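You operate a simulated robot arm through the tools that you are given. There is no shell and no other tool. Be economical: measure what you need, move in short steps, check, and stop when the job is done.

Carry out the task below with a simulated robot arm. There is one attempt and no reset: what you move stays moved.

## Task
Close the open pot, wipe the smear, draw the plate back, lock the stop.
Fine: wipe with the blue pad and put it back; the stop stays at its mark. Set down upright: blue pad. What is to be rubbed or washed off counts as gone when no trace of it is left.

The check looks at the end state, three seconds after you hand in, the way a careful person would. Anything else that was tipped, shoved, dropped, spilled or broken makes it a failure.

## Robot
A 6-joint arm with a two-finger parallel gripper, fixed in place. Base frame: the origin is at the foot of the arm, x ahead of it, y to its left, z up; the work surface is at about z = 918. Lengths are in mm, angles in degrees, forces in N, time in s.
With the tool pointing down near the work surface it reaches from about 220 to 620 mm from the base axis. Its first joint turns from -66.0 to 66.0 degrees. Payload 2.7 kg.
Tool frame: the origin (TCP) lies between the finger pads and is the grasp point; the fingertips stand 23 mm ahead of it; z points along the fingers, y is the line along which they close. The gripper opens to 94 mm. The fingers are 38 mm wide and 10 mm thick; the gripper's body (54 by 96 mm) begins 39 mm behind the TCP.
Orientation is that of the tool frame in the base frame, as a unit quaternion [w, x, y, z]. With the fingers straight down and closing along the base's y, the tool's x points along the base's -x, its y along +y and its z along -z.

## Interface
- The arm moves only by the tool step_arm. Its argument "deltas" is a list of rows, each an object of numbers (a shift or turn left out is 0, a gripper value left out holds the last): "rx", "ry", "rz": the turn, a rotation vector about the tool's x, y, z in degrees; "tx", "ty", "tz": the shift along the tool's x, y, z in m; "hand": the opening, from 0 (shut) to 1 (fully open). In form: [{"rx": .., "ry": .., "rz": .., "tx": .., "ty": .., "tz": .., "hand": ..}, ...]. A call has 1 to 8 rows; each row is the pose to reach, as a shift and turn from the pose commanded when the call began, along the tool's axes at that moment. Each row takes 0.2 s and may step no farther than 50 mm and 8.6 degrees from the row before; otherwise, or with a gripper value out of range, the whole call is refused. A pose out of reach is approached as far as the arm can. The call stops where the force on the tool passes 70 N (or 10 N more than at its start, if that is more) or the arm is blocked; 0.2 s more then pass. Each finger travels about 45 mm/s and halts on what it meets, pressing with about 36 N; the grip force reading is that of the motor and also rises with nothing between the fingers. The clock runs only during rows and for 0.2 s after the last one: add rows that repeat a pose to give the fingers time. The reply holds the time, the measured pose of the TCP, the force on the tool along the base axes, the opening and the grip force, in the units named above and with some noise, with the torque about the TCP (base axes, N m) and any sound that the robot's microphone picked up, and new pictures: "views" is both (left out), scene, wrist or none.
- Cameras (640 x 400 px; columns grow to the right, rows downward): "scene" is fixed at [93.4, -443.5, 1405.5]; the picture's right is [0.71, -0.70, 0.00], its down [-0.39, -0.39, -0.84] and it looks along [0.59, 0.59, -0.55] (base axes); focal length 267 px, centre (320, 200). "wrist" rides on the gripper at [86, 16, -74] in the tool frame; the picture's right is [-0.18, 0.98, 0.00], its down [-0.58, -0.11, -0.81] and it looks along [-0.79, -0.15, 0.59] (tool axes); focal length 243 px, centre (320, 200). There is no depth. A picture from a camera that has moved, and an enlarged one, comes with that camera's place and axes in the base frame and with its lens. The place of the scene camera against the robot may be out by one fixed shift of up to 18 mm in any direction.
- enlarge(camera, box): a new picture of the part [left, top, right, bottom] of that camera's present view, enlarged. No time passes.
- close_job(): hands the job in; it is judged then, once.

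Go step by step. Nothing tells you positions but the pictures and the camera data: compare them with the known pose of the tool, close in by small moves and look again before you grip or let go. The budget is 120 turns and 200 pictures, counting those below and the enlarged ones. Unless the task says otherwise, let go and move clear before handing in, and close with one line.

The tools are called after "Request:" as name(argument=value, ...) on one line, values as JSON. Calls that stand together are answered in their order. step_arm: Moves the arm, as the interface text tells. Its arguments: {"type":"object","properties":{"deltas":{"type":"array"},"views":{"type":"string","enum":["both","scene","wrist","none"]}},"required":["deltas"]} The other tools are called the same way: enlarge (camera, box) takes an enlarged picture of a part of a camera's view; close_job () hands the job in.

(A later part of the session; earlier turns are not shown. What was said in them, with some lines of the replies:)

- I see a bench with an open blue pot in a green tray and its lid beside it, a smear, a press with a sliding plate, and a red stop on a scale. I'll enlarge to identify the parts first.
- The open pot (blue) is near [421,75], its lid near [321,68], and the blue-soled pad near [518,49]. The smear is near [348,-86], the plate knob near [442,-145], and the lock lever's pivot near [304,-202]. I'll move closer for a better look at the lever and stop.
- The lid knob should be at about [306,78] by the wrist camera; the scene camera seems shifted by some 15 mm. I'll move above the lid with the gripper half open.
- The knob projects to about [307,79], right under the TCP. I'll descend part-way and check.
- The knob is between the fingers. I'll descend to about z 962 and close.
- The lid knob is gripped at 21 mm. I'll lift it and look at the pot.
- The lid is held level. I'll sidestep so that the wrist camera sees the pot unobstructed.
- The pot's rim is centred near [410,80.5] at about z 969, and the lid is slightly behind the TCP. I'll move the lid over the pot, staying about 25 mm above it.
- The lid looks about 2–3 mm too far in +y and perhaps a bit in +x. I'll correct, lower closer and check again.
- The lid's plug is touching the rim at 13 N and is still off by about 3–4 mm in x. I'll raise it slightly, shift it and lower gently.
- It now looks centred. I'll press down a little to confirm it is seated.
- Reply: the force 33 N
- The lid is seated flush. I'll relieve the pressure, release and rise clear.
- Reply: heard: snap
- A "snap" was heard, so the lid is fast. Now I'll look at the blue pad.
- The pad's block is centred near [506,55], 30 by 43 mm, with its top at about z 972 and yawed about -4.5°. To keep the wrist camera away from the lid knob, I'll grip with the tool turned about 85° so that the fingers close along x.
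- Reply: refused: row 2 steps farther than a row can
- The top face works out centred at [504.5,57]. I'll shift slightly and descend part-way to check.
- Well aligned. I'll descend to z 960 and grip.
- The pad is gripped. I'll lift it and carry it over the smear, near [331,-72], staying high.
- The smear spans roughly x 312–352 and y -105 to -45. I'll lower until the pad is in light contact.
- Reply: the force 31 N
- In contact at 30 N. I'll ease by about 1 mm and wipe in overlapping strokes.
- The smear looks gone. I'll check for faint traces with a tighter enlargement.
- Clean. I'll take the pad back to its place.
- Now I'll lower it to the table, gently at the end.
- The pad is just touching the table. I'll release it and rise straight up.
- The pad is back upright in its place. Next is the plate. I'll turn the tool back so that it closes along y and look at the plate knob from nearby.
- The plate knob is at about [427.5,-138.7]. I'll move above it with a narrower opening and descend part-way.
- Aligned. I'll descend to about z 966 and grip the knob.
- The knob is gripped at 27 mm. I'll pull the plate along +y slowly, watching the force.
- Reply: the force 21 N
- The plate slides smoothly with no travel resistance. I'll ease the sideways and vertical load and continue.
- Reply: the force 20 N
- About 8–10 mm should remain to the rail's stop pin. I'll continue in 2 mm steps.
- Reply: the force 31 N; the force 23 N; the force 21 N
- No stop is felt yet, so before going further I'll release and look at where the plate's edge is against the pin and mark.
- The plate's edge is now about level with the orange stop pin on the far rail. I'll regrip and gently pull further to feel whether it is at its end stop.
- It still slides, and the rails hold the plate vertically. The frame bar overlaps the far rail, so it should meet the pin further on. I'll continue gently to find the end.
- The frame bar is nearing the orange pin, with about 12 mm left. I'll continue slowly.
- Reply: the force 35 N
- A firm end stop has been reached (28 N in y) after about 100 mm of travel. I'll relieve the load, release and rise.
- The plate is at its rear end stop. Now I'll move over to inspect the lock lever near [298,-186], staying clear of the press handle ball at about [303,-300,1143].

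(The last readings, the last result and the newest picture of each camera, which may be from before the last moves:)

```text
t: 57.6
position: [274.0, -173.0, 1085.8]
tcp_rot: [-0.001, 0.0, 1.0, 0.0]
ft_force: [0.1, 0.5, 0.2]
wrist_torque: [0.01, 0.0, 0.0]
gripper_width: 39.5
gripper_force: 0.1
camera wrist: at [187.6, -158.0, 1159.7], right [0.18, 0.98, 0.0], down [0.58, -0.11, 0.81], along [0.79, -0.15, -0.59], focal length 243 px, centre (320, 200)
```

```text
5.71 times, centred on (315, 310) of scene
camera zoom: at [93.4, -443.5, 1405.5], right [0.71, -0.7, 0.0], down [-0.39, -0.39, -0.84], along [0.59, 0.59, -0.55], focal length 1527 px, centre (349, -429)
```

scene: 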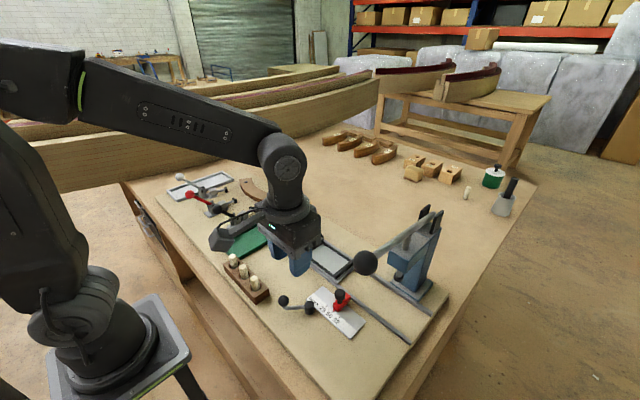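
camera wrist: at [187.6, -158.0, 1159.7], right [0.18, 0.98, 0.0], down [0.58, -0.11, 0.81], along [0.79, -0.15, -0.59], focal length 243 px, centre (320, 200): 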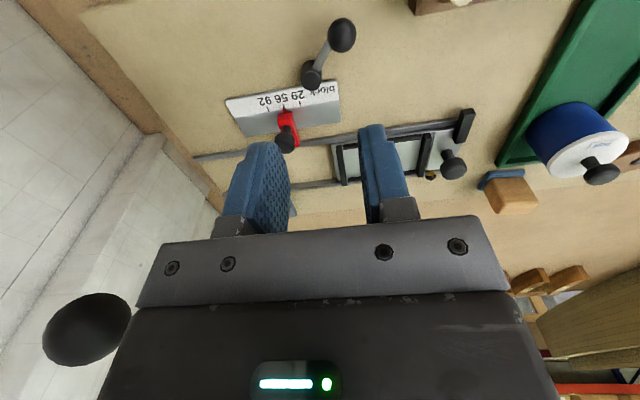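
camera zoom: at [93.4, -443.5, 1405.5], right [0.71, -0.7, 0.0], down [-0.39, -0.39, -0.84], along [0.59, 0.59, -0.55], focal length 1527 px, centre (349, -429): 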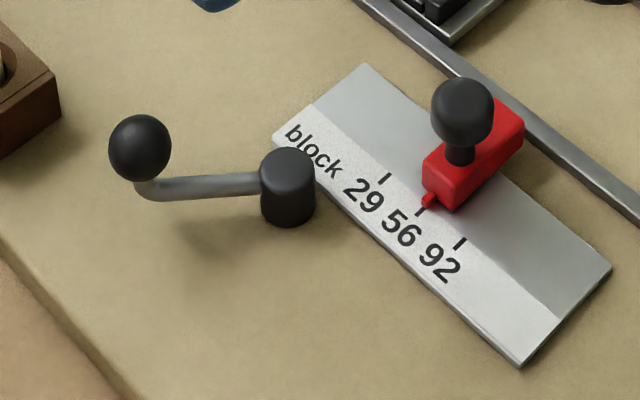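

The lever ball triangulates to about [262,-156,955] with its pivot near [297,-186]. I'll go down over the ball.

Request:
step_arm(deltas=[{"tx": 0.012, "ty": 0.017, "tz": 0.03}, {"tx": 0.012, "ty": 0.017, "tz": 0.07}, {"tx": 0.012, "ty": 0.017, "tz": 0.095}, {"tx": 0.012, "ty": 0.017, "tz": 0.095}], views="wrist")

Request:
enlarge(camera="scene", box=[245, 255, 345, 335])

```text
t: 58.6
position: [261.6, -156.3, 990.3]
tcp_rot: [0.0, 0.0, 1.0, 0.001]
ft_force: [0.0, 0.6, 0.1]
wrist_torque: [-0.03, -0.01, -0.01]
gripper_width: 39.5
gripper_force: 0.1
camera wrist: at [174.7, -140.5, 1063.1], right [0.18, 0.98, 0.0], down [0.58, -0.11, 0.81], along [0.79, -0.15, -0.59], focal length 243 px, centre (320, 200)
```

wrist: 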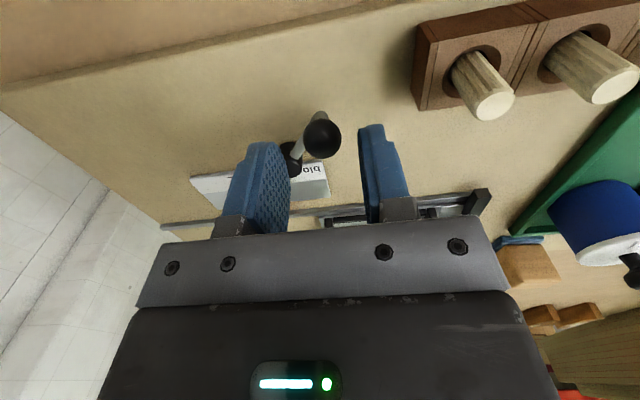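

```text
5.00 times, centred on (295, 295) of scene
camera zoom: at [93.4, -443.5, 1405.5], right [0.71, -0.7, 0.0], down [-0.39, -0.39, -0.84], along [0.59, 0.59, -0.55], focal length 1336 px, centre (445, -275)
```

zoom: 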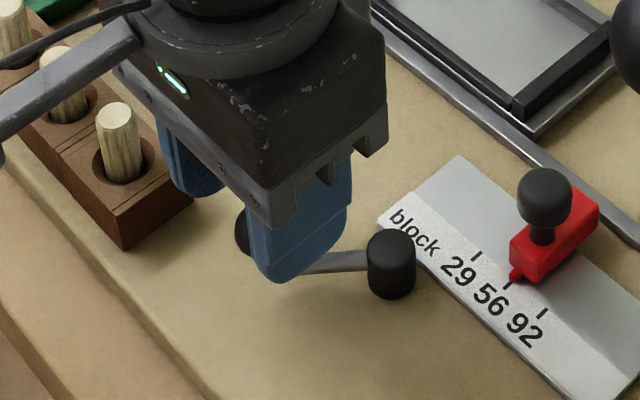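

Aligned over the ball. I'll lower to z 969, grip and then test a small clockwise turn.

Request:
step_arm(deltas=[{"tz": 0.011}, {"tz": 0.022}, {"tz": 0.022, "hand": 0.3}, {"tz": 0.022, "hand": 0.15}, {"tz": 0.022, "hand": 0.15}], views="none")

Request:
enlarge(camera="scene", box=[245, 255, 345, 335])

```text
t: 59.8
position: [260.1, -155.9, 968.8]
tcp_rot: [0.0, -0.001, 1.0, 0.0]
ft_force: [-2.1, 3.2, -1.2]
wrist_torque: [-0.01, -0.01, 0.01]
gripper_width: 21.4
gripper_force: 45.3
```

```text
5.00 times, centred on (295, 295) of scene
camera zoom: at [93.4, -443.4, 1405.5], right [0.71, -0.7, 0.0], down [-0.39, -0.39, -0.84], along [0.59, 0.59, -0.55], focal length 1336 px, centre (445, -275)
```

zoom: 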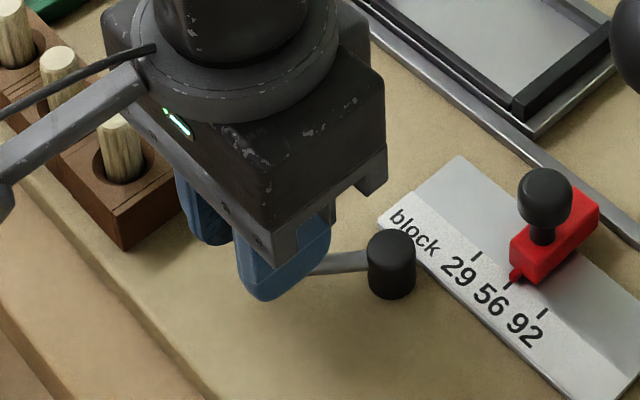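

Request:
step_arm(deltas=[{"tx": -0.0022, "ty": 0.0024, "rz": 4}, {"tx": -0.0046, "ty": 0.0046, "rz": 8}, {"tx": -0.0046, "ty": 0.0046, "rz": 8}], views="none")

Request:
enlarge(camera="scene", box=[245, 255, 345, 335])

```text
t: 60.6
position: [262.5, -153.9, 968.4]
tcp_rot: [-0.001, 0.071, 0.997, -0.001]
ft_force: [-28.8, -45.9, -4.7]
wrist_torque: [-0.56, -0.24, -0.29]
gripper_width: 21.3
gripper_force: 45.1
```

```text
5.00 times, centred on (295, 295) of scene
camera zoom: at [92.6, -444.8, 1405.1], right [0.71, -0.7, 0.0], down [-0.39, -0.39, -0.84], along [0.59, 0.59, -0.55], focal length 1336 px, centre (445, -275)
```

zoom: 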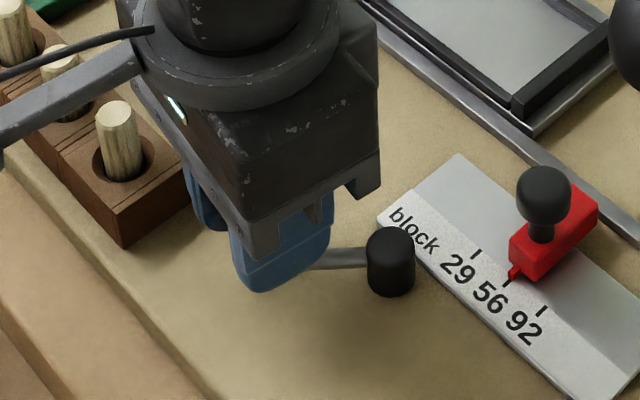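

Blocked clockwise, so that is the open end and the lever locks counterclockwise. I'll return to the start pose and then try the other way.

Request:
step_arm(deltas=[{"tx": 0.0039, "ty": -0.0052, "rz": -8}, {"tx": 0.0039, "ty": -0.0052, "rz": -8}], views="none")

```text
t: 61.2
position: [261.5, -154.8, 967.8]
tcp_rot: [0.002, -0.001, 1.0, -0.001]
ft_force: [3.5, -11.5, -6.3]
wrist_torque: [-0.13, 0.4, -0.03]
gripper_width: 21.1
gripper_force: 45.3
```

Request:
step_arm(deltas=[{"tx": 0.0039, "ty": -0.0052}, {"tx": 0.0071, "ty": -0.0108}, {"tx": 0.0094, "ty": -0.0169}, {"tx": 0.0094, "ty": -0.0169}], views="none")

Request:
enlarge(camera="scene", box=[245, 255, 345, 335])

```text
t: 62.2
position: [249.3, -171.8, 967.0]
tcp_rot: [-0.001, 0.0, 1.0, 0.0]
ft_force: [-4.8, 8.8, 8.0]
wrist_torque: [0.13, -0.13, 0.36]
gripper_width: 21.2
gripper_force: 44.6
```

```text
5.00 times, centred on (295, 295) of scene
camera zoom: at [93.2, -443.2, 1405.6], right [0.71, -0.7, 0.0], down [-0.39, -0.39, -0.83], along [0.59, 0.59, -0.55], focal length 1336 px, centre (445, -275)
```

zoom: 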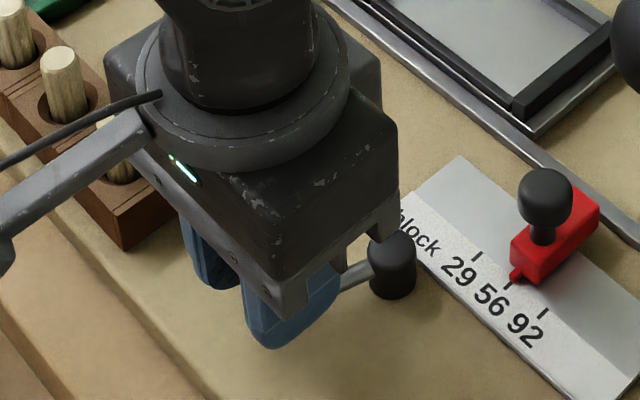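

It turns freely counterclockwise. I'll continue the arc.

Request:
step_arm(deltas=[{"tx": 0.0014, "ty": -0.0063}, {"tx": 0.002, "ty": -0.0127}, {"tx": 0.0017, "ty": -0.0192}, {"tx": 0.0005, "ty": -0.0255}, {"tx": 0.0005, "ty": -0.0255}], views="none")

Request:
enlarge(camera="scene", box=[235, 250, 375, 350])

```text
t: 63.4
position: [250.4, -198.2, 966.4]
tcp_rot: [-0.001, 0.0, 1.0, -0.001]
ft_force: [-3.5, 5.6, -8.5]
wrist_torque: [0.08, -0.11, 0.32]
gripper_width: 21.3
gripper_force: 44.7
```

```text
4.00 times, centred on (305, 300) of scene
camera zoom: at [93.4, -443.4, 1405.5], right [0.71, -0.7, 0.0], down [-0.39, -0.39, -0.83], along [0.59, 0.59, -0.55], focal length 1069 px, centre (380, -200)
```

zoom: 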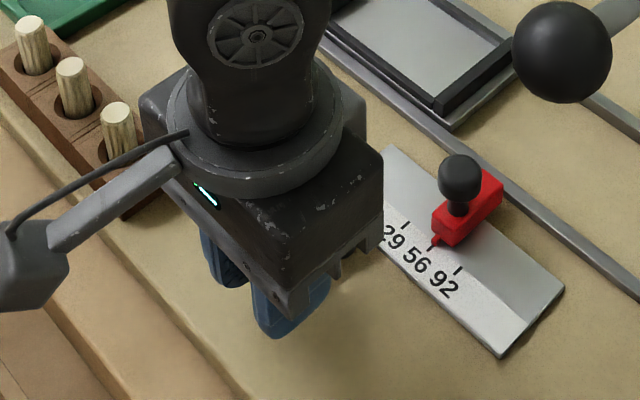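

Request:
step_arm(deltas=[{"tx": -0.001, "ty": -0.0032}, {"tx": -0.0022, "ty": -0.0062}, {"tx": -0.0036, "ty": -0.0092}, {"tx": -0.0051, "ty": -0.012}, {"tx": -0.0051, "ty": -0.012}])

```text
t: 64.6
position: [256.3, -208.8, 966.4]
tcp_rot: [0.0, -0.001, 1.0, 0.0]
ft_force: [-3.2, 5.3, -19.3]
wrist_torque: [0.1, -0.04, 0.32]
gripper_width: 21.0
gripper_force: 45.6
camera wrist: at [169.5, -193.2, 1042.1], right [0.18, 0.98, 0.0], down [0.58, -0.11, 0.81], along [0.79, -0.15, -0.59], focal length 243 px, centre (320, 200)
```

scene: 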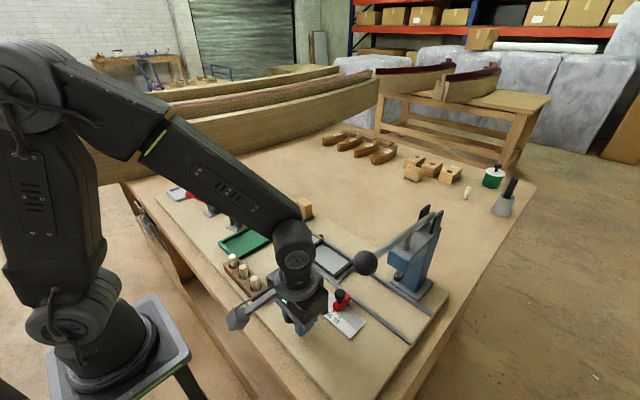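
wrist: 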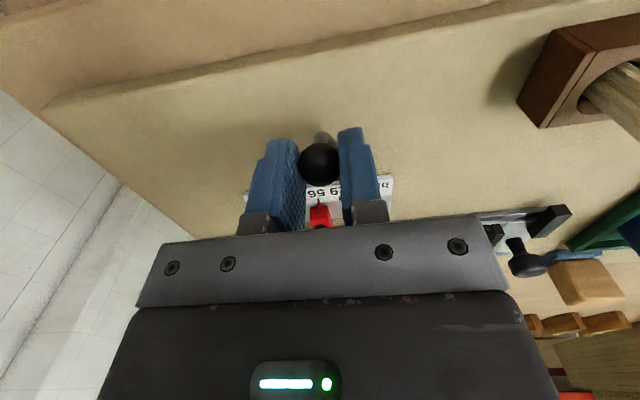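

Request:
step_arm(deltas=[{"tx": -0.0017, "ty": -0.0027, "tz": 0.0012}, {"tx": -0.0037, "ty": -0.0053, "tz": 0.0012}, {"tx": -0.0058, "ty": -0.0077, "tz": 0.0012}, {"tx": -0.0081, "ty": -0.01, "tz": 0.0012}, {"tx": -0.0081, "ty": -0.01, "tz": 0.0012}], views="none")

Request:
enlarge(camera="scene", box=[235, 230, 415, 360])

```text
t: 65.8
position: [264.3, -219.7, 968.1]
tcp_rot: [0.0, 0.001, 1.0, 0.0]
ft_force: [-10.2, 8.0, 7.6]
wrist_torque: [0.13, -0.62, 0.08]
gripper_width: 21.2
gripper_force: 45.2
```

```text
3.08 times, centred on (325, 295) of scene
camera zoom: at [93.0, -443.2, 1405.6], right [0.71, -0.7, 0.0], down [-0.39, -0.39, -0.84], along [0.59, 0.59, -0.55], focal length 822 px, centre (305, -92)
```

zoom: 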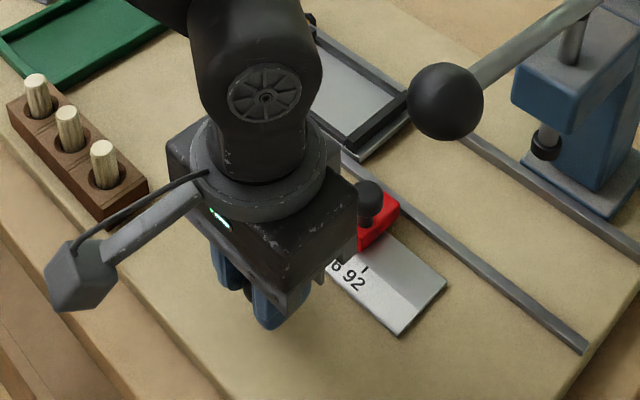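

About 88° has been turned and resistance is starting to rise. I'll continue in small steps to find the end, still clear of the press handle.

Request:
step_arm(deltas=[{"tx": -0.0025, "ty": -0.0021}, {"tx": -0.0051, "ty": -0.0041}, {"tx": -0.0051, "ty": -0.0041}], views="none")

```text
t: 66.6
position: [266.1, -220.8, 965.2]
tcp_rot: [-0.005, 0.001, 1.0, 0.003]
ft_force: [-21.9, 35.6, 23.3]
wrist_torque: [0.52, -0.14, -0.02]
gripper_width: 21.4
gripper_force: 45.1
```

A hard stop was met at about 90° (42 N), so the lever is in its locked position. I'll relieve the load, release and rise.

Request:
step_arm(deltas=[{"tx": -0.0018, "ty": 0.0026, "tz": -0.001}, {"tx": -0.0018, "ty": 0.0026, "tz": -0.001, "hand": 0.3}, {"tx": -0.0018, "ty": 0.0026, "tz": -0.001, "hand": 0.42}, {"tx": -0.0018, "ty": 0.0026, "tz": -0.001, "hand": 0.42}, {"tx": -0.0018, "ty": 0.0026, "tz": -0.03, "hand": 0.42}, {"tx": 0.0, "ty": 0.02, "tz": -0.06, "hand": 0.42}, {"tx": 0.0, "ty": 0.06, "tz": -0.08, "hand": 0.42}, {"tx": 0.0, "ty": 0.06, "tz": -0.08, "hand": 0.42}])

Request:
enlarge(camera="wrist", box=[170, 0, 390, 150])

```text
t: 68.4
position: [268.2, -165.4, 1047.9]
tcp_rot: [-0.001, 0.0, 1.0, 0.0]
ft_force: [-0.1, -1.1, 0.0]
wrist_torque: [0.02, 0.0, -0.01]
gripper_width: 39.6
gripper_force: 0.0
camera wrist: at [181.4, -148.6, 1122.4], right [0.18, 0.98, 0.0], down [0.58, -0.11, 0.81], along [0.79, -0.15, -0.59], focal length 243 px, centre (320, 200)
```

scene: 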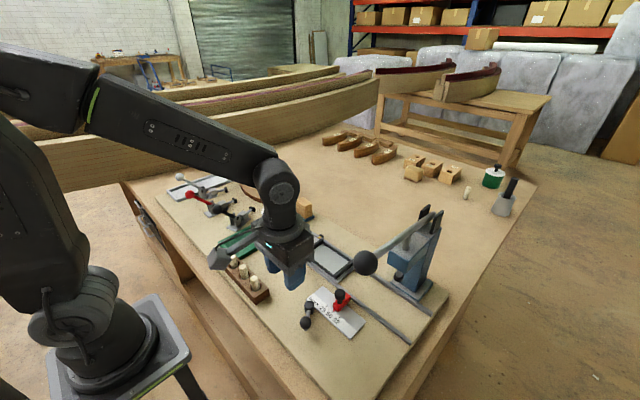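
wrist: 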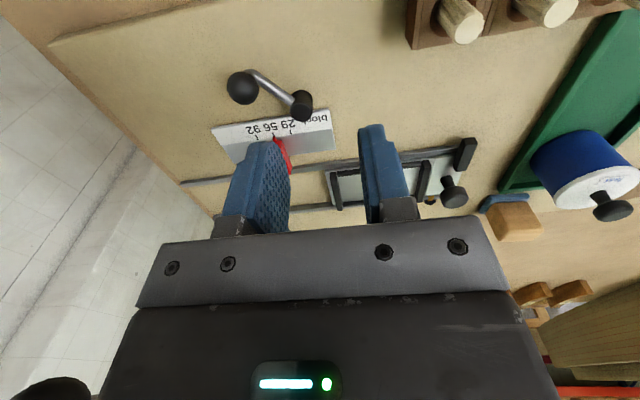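

```text
2.67 times, centred on (280, 75) of wrist
camera zoom: at [181.4, -148.6, 1122.4], right [0.18, 0.98, 0.0], down [0.58, -0.11, 0.81], along [0.79, -0.15, -0.59], focal length 647 px, centre (427, 533)
```

zoom: 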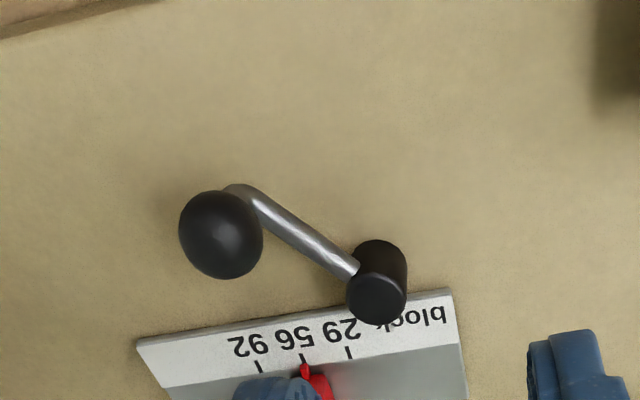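

The lever is turned 90° and the stop is still at 56. I'll move the arm clear and do a final check of everything.

Request:
step_arm(deltas=[{"tz": -0.045}, {"tz": -0.09}, {"tx": -0.02, "ty": 0.035, "tz": -0.11}, {"tx": -0.04, "ty": 0.07, "tz": -0.13}, {"tx": -0.06, "ty": 0.105, "tz": -0.15}, {"tx": -0.08, "ty": 0.14, "tz": -0.17}, {"tx": -0.09, "ty": 0.15, "tz": -0.2}], views="scene")

Request:
enlarge(camera="scene", box=[265, 275, 365, 345])

Request:
enlarge(camera="scene", box=[160, 160, 400, 310])

```text
t: 70.0
position: [359.1, -16.8, 1248.0]
tcp_rot: [0.0, 0.001, 1.0, 0.0]
ft_force: [-0.4, 0.1, 0.7]
wrist_torque: [0.02, -0.03, -0.03]
gripper_width: 39.2
gripper_force: 0.0
```

scene: 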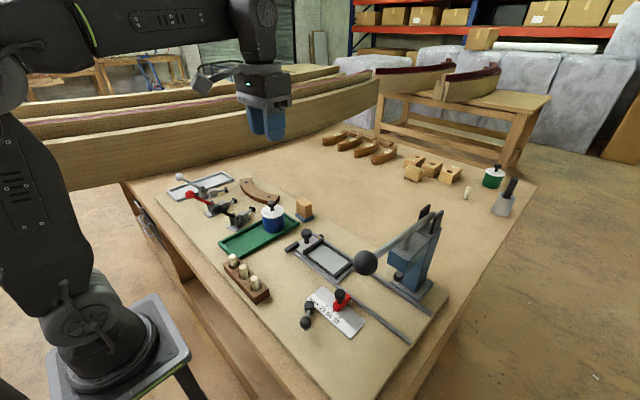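

```text
5.71 times, centred on (315, 310) of scene
camera zoom: at [93.4, -443.5, 1405.5], right [0.71, -0.7, 0.0], down [-0.39, -0.39, -0.84], along [0.59, 0.59, -0.55], focal length 1527 px, centre (349, -429)
```

zoom: 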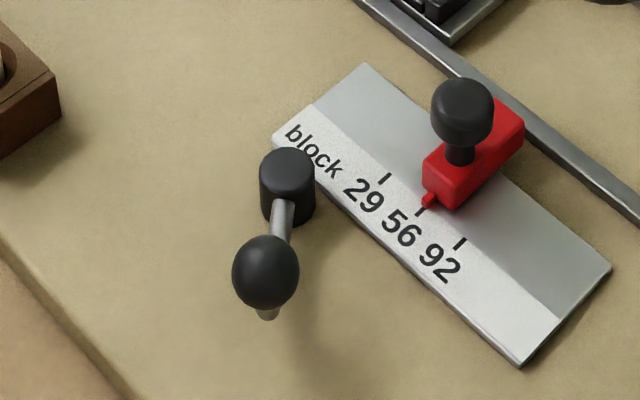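

```text
2.67 times, centred on (280, 235) of scene
camera zoom: at [93.4, -443.5, 1405.5], right [0.71, -0.7, 0.0], down [-0.39, -0.39, -0.84], along [0.59, 0.59, -0.55], focal length 712 px, centre (427, 107)
```

zoom: 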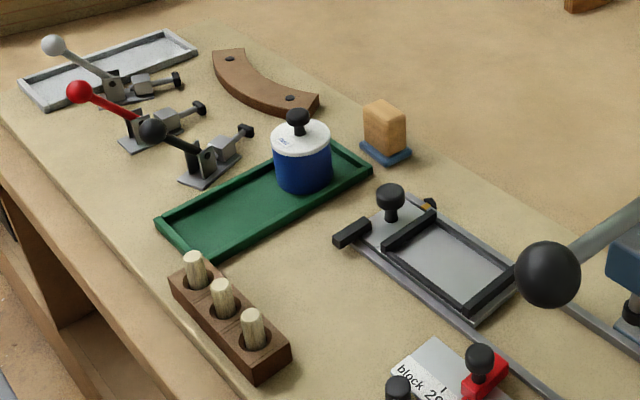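

Everything checks out: the pot is lidded, the smear is gone, and the pad is upright in its place. The plate is at its rear stop, the lever is at its locked end, and the stop is still at 56. I'm handing in.

Request:
close_job()

```text
The job is handed in.
```

I handed the job in with all four parts done: the pot is lidded (it snapped shut), the smear is wiped off with the blue pad back upright in its place, the plate is drawn back to its end stop, and the stop's lever is turned to its locked end with the stop still at 56.
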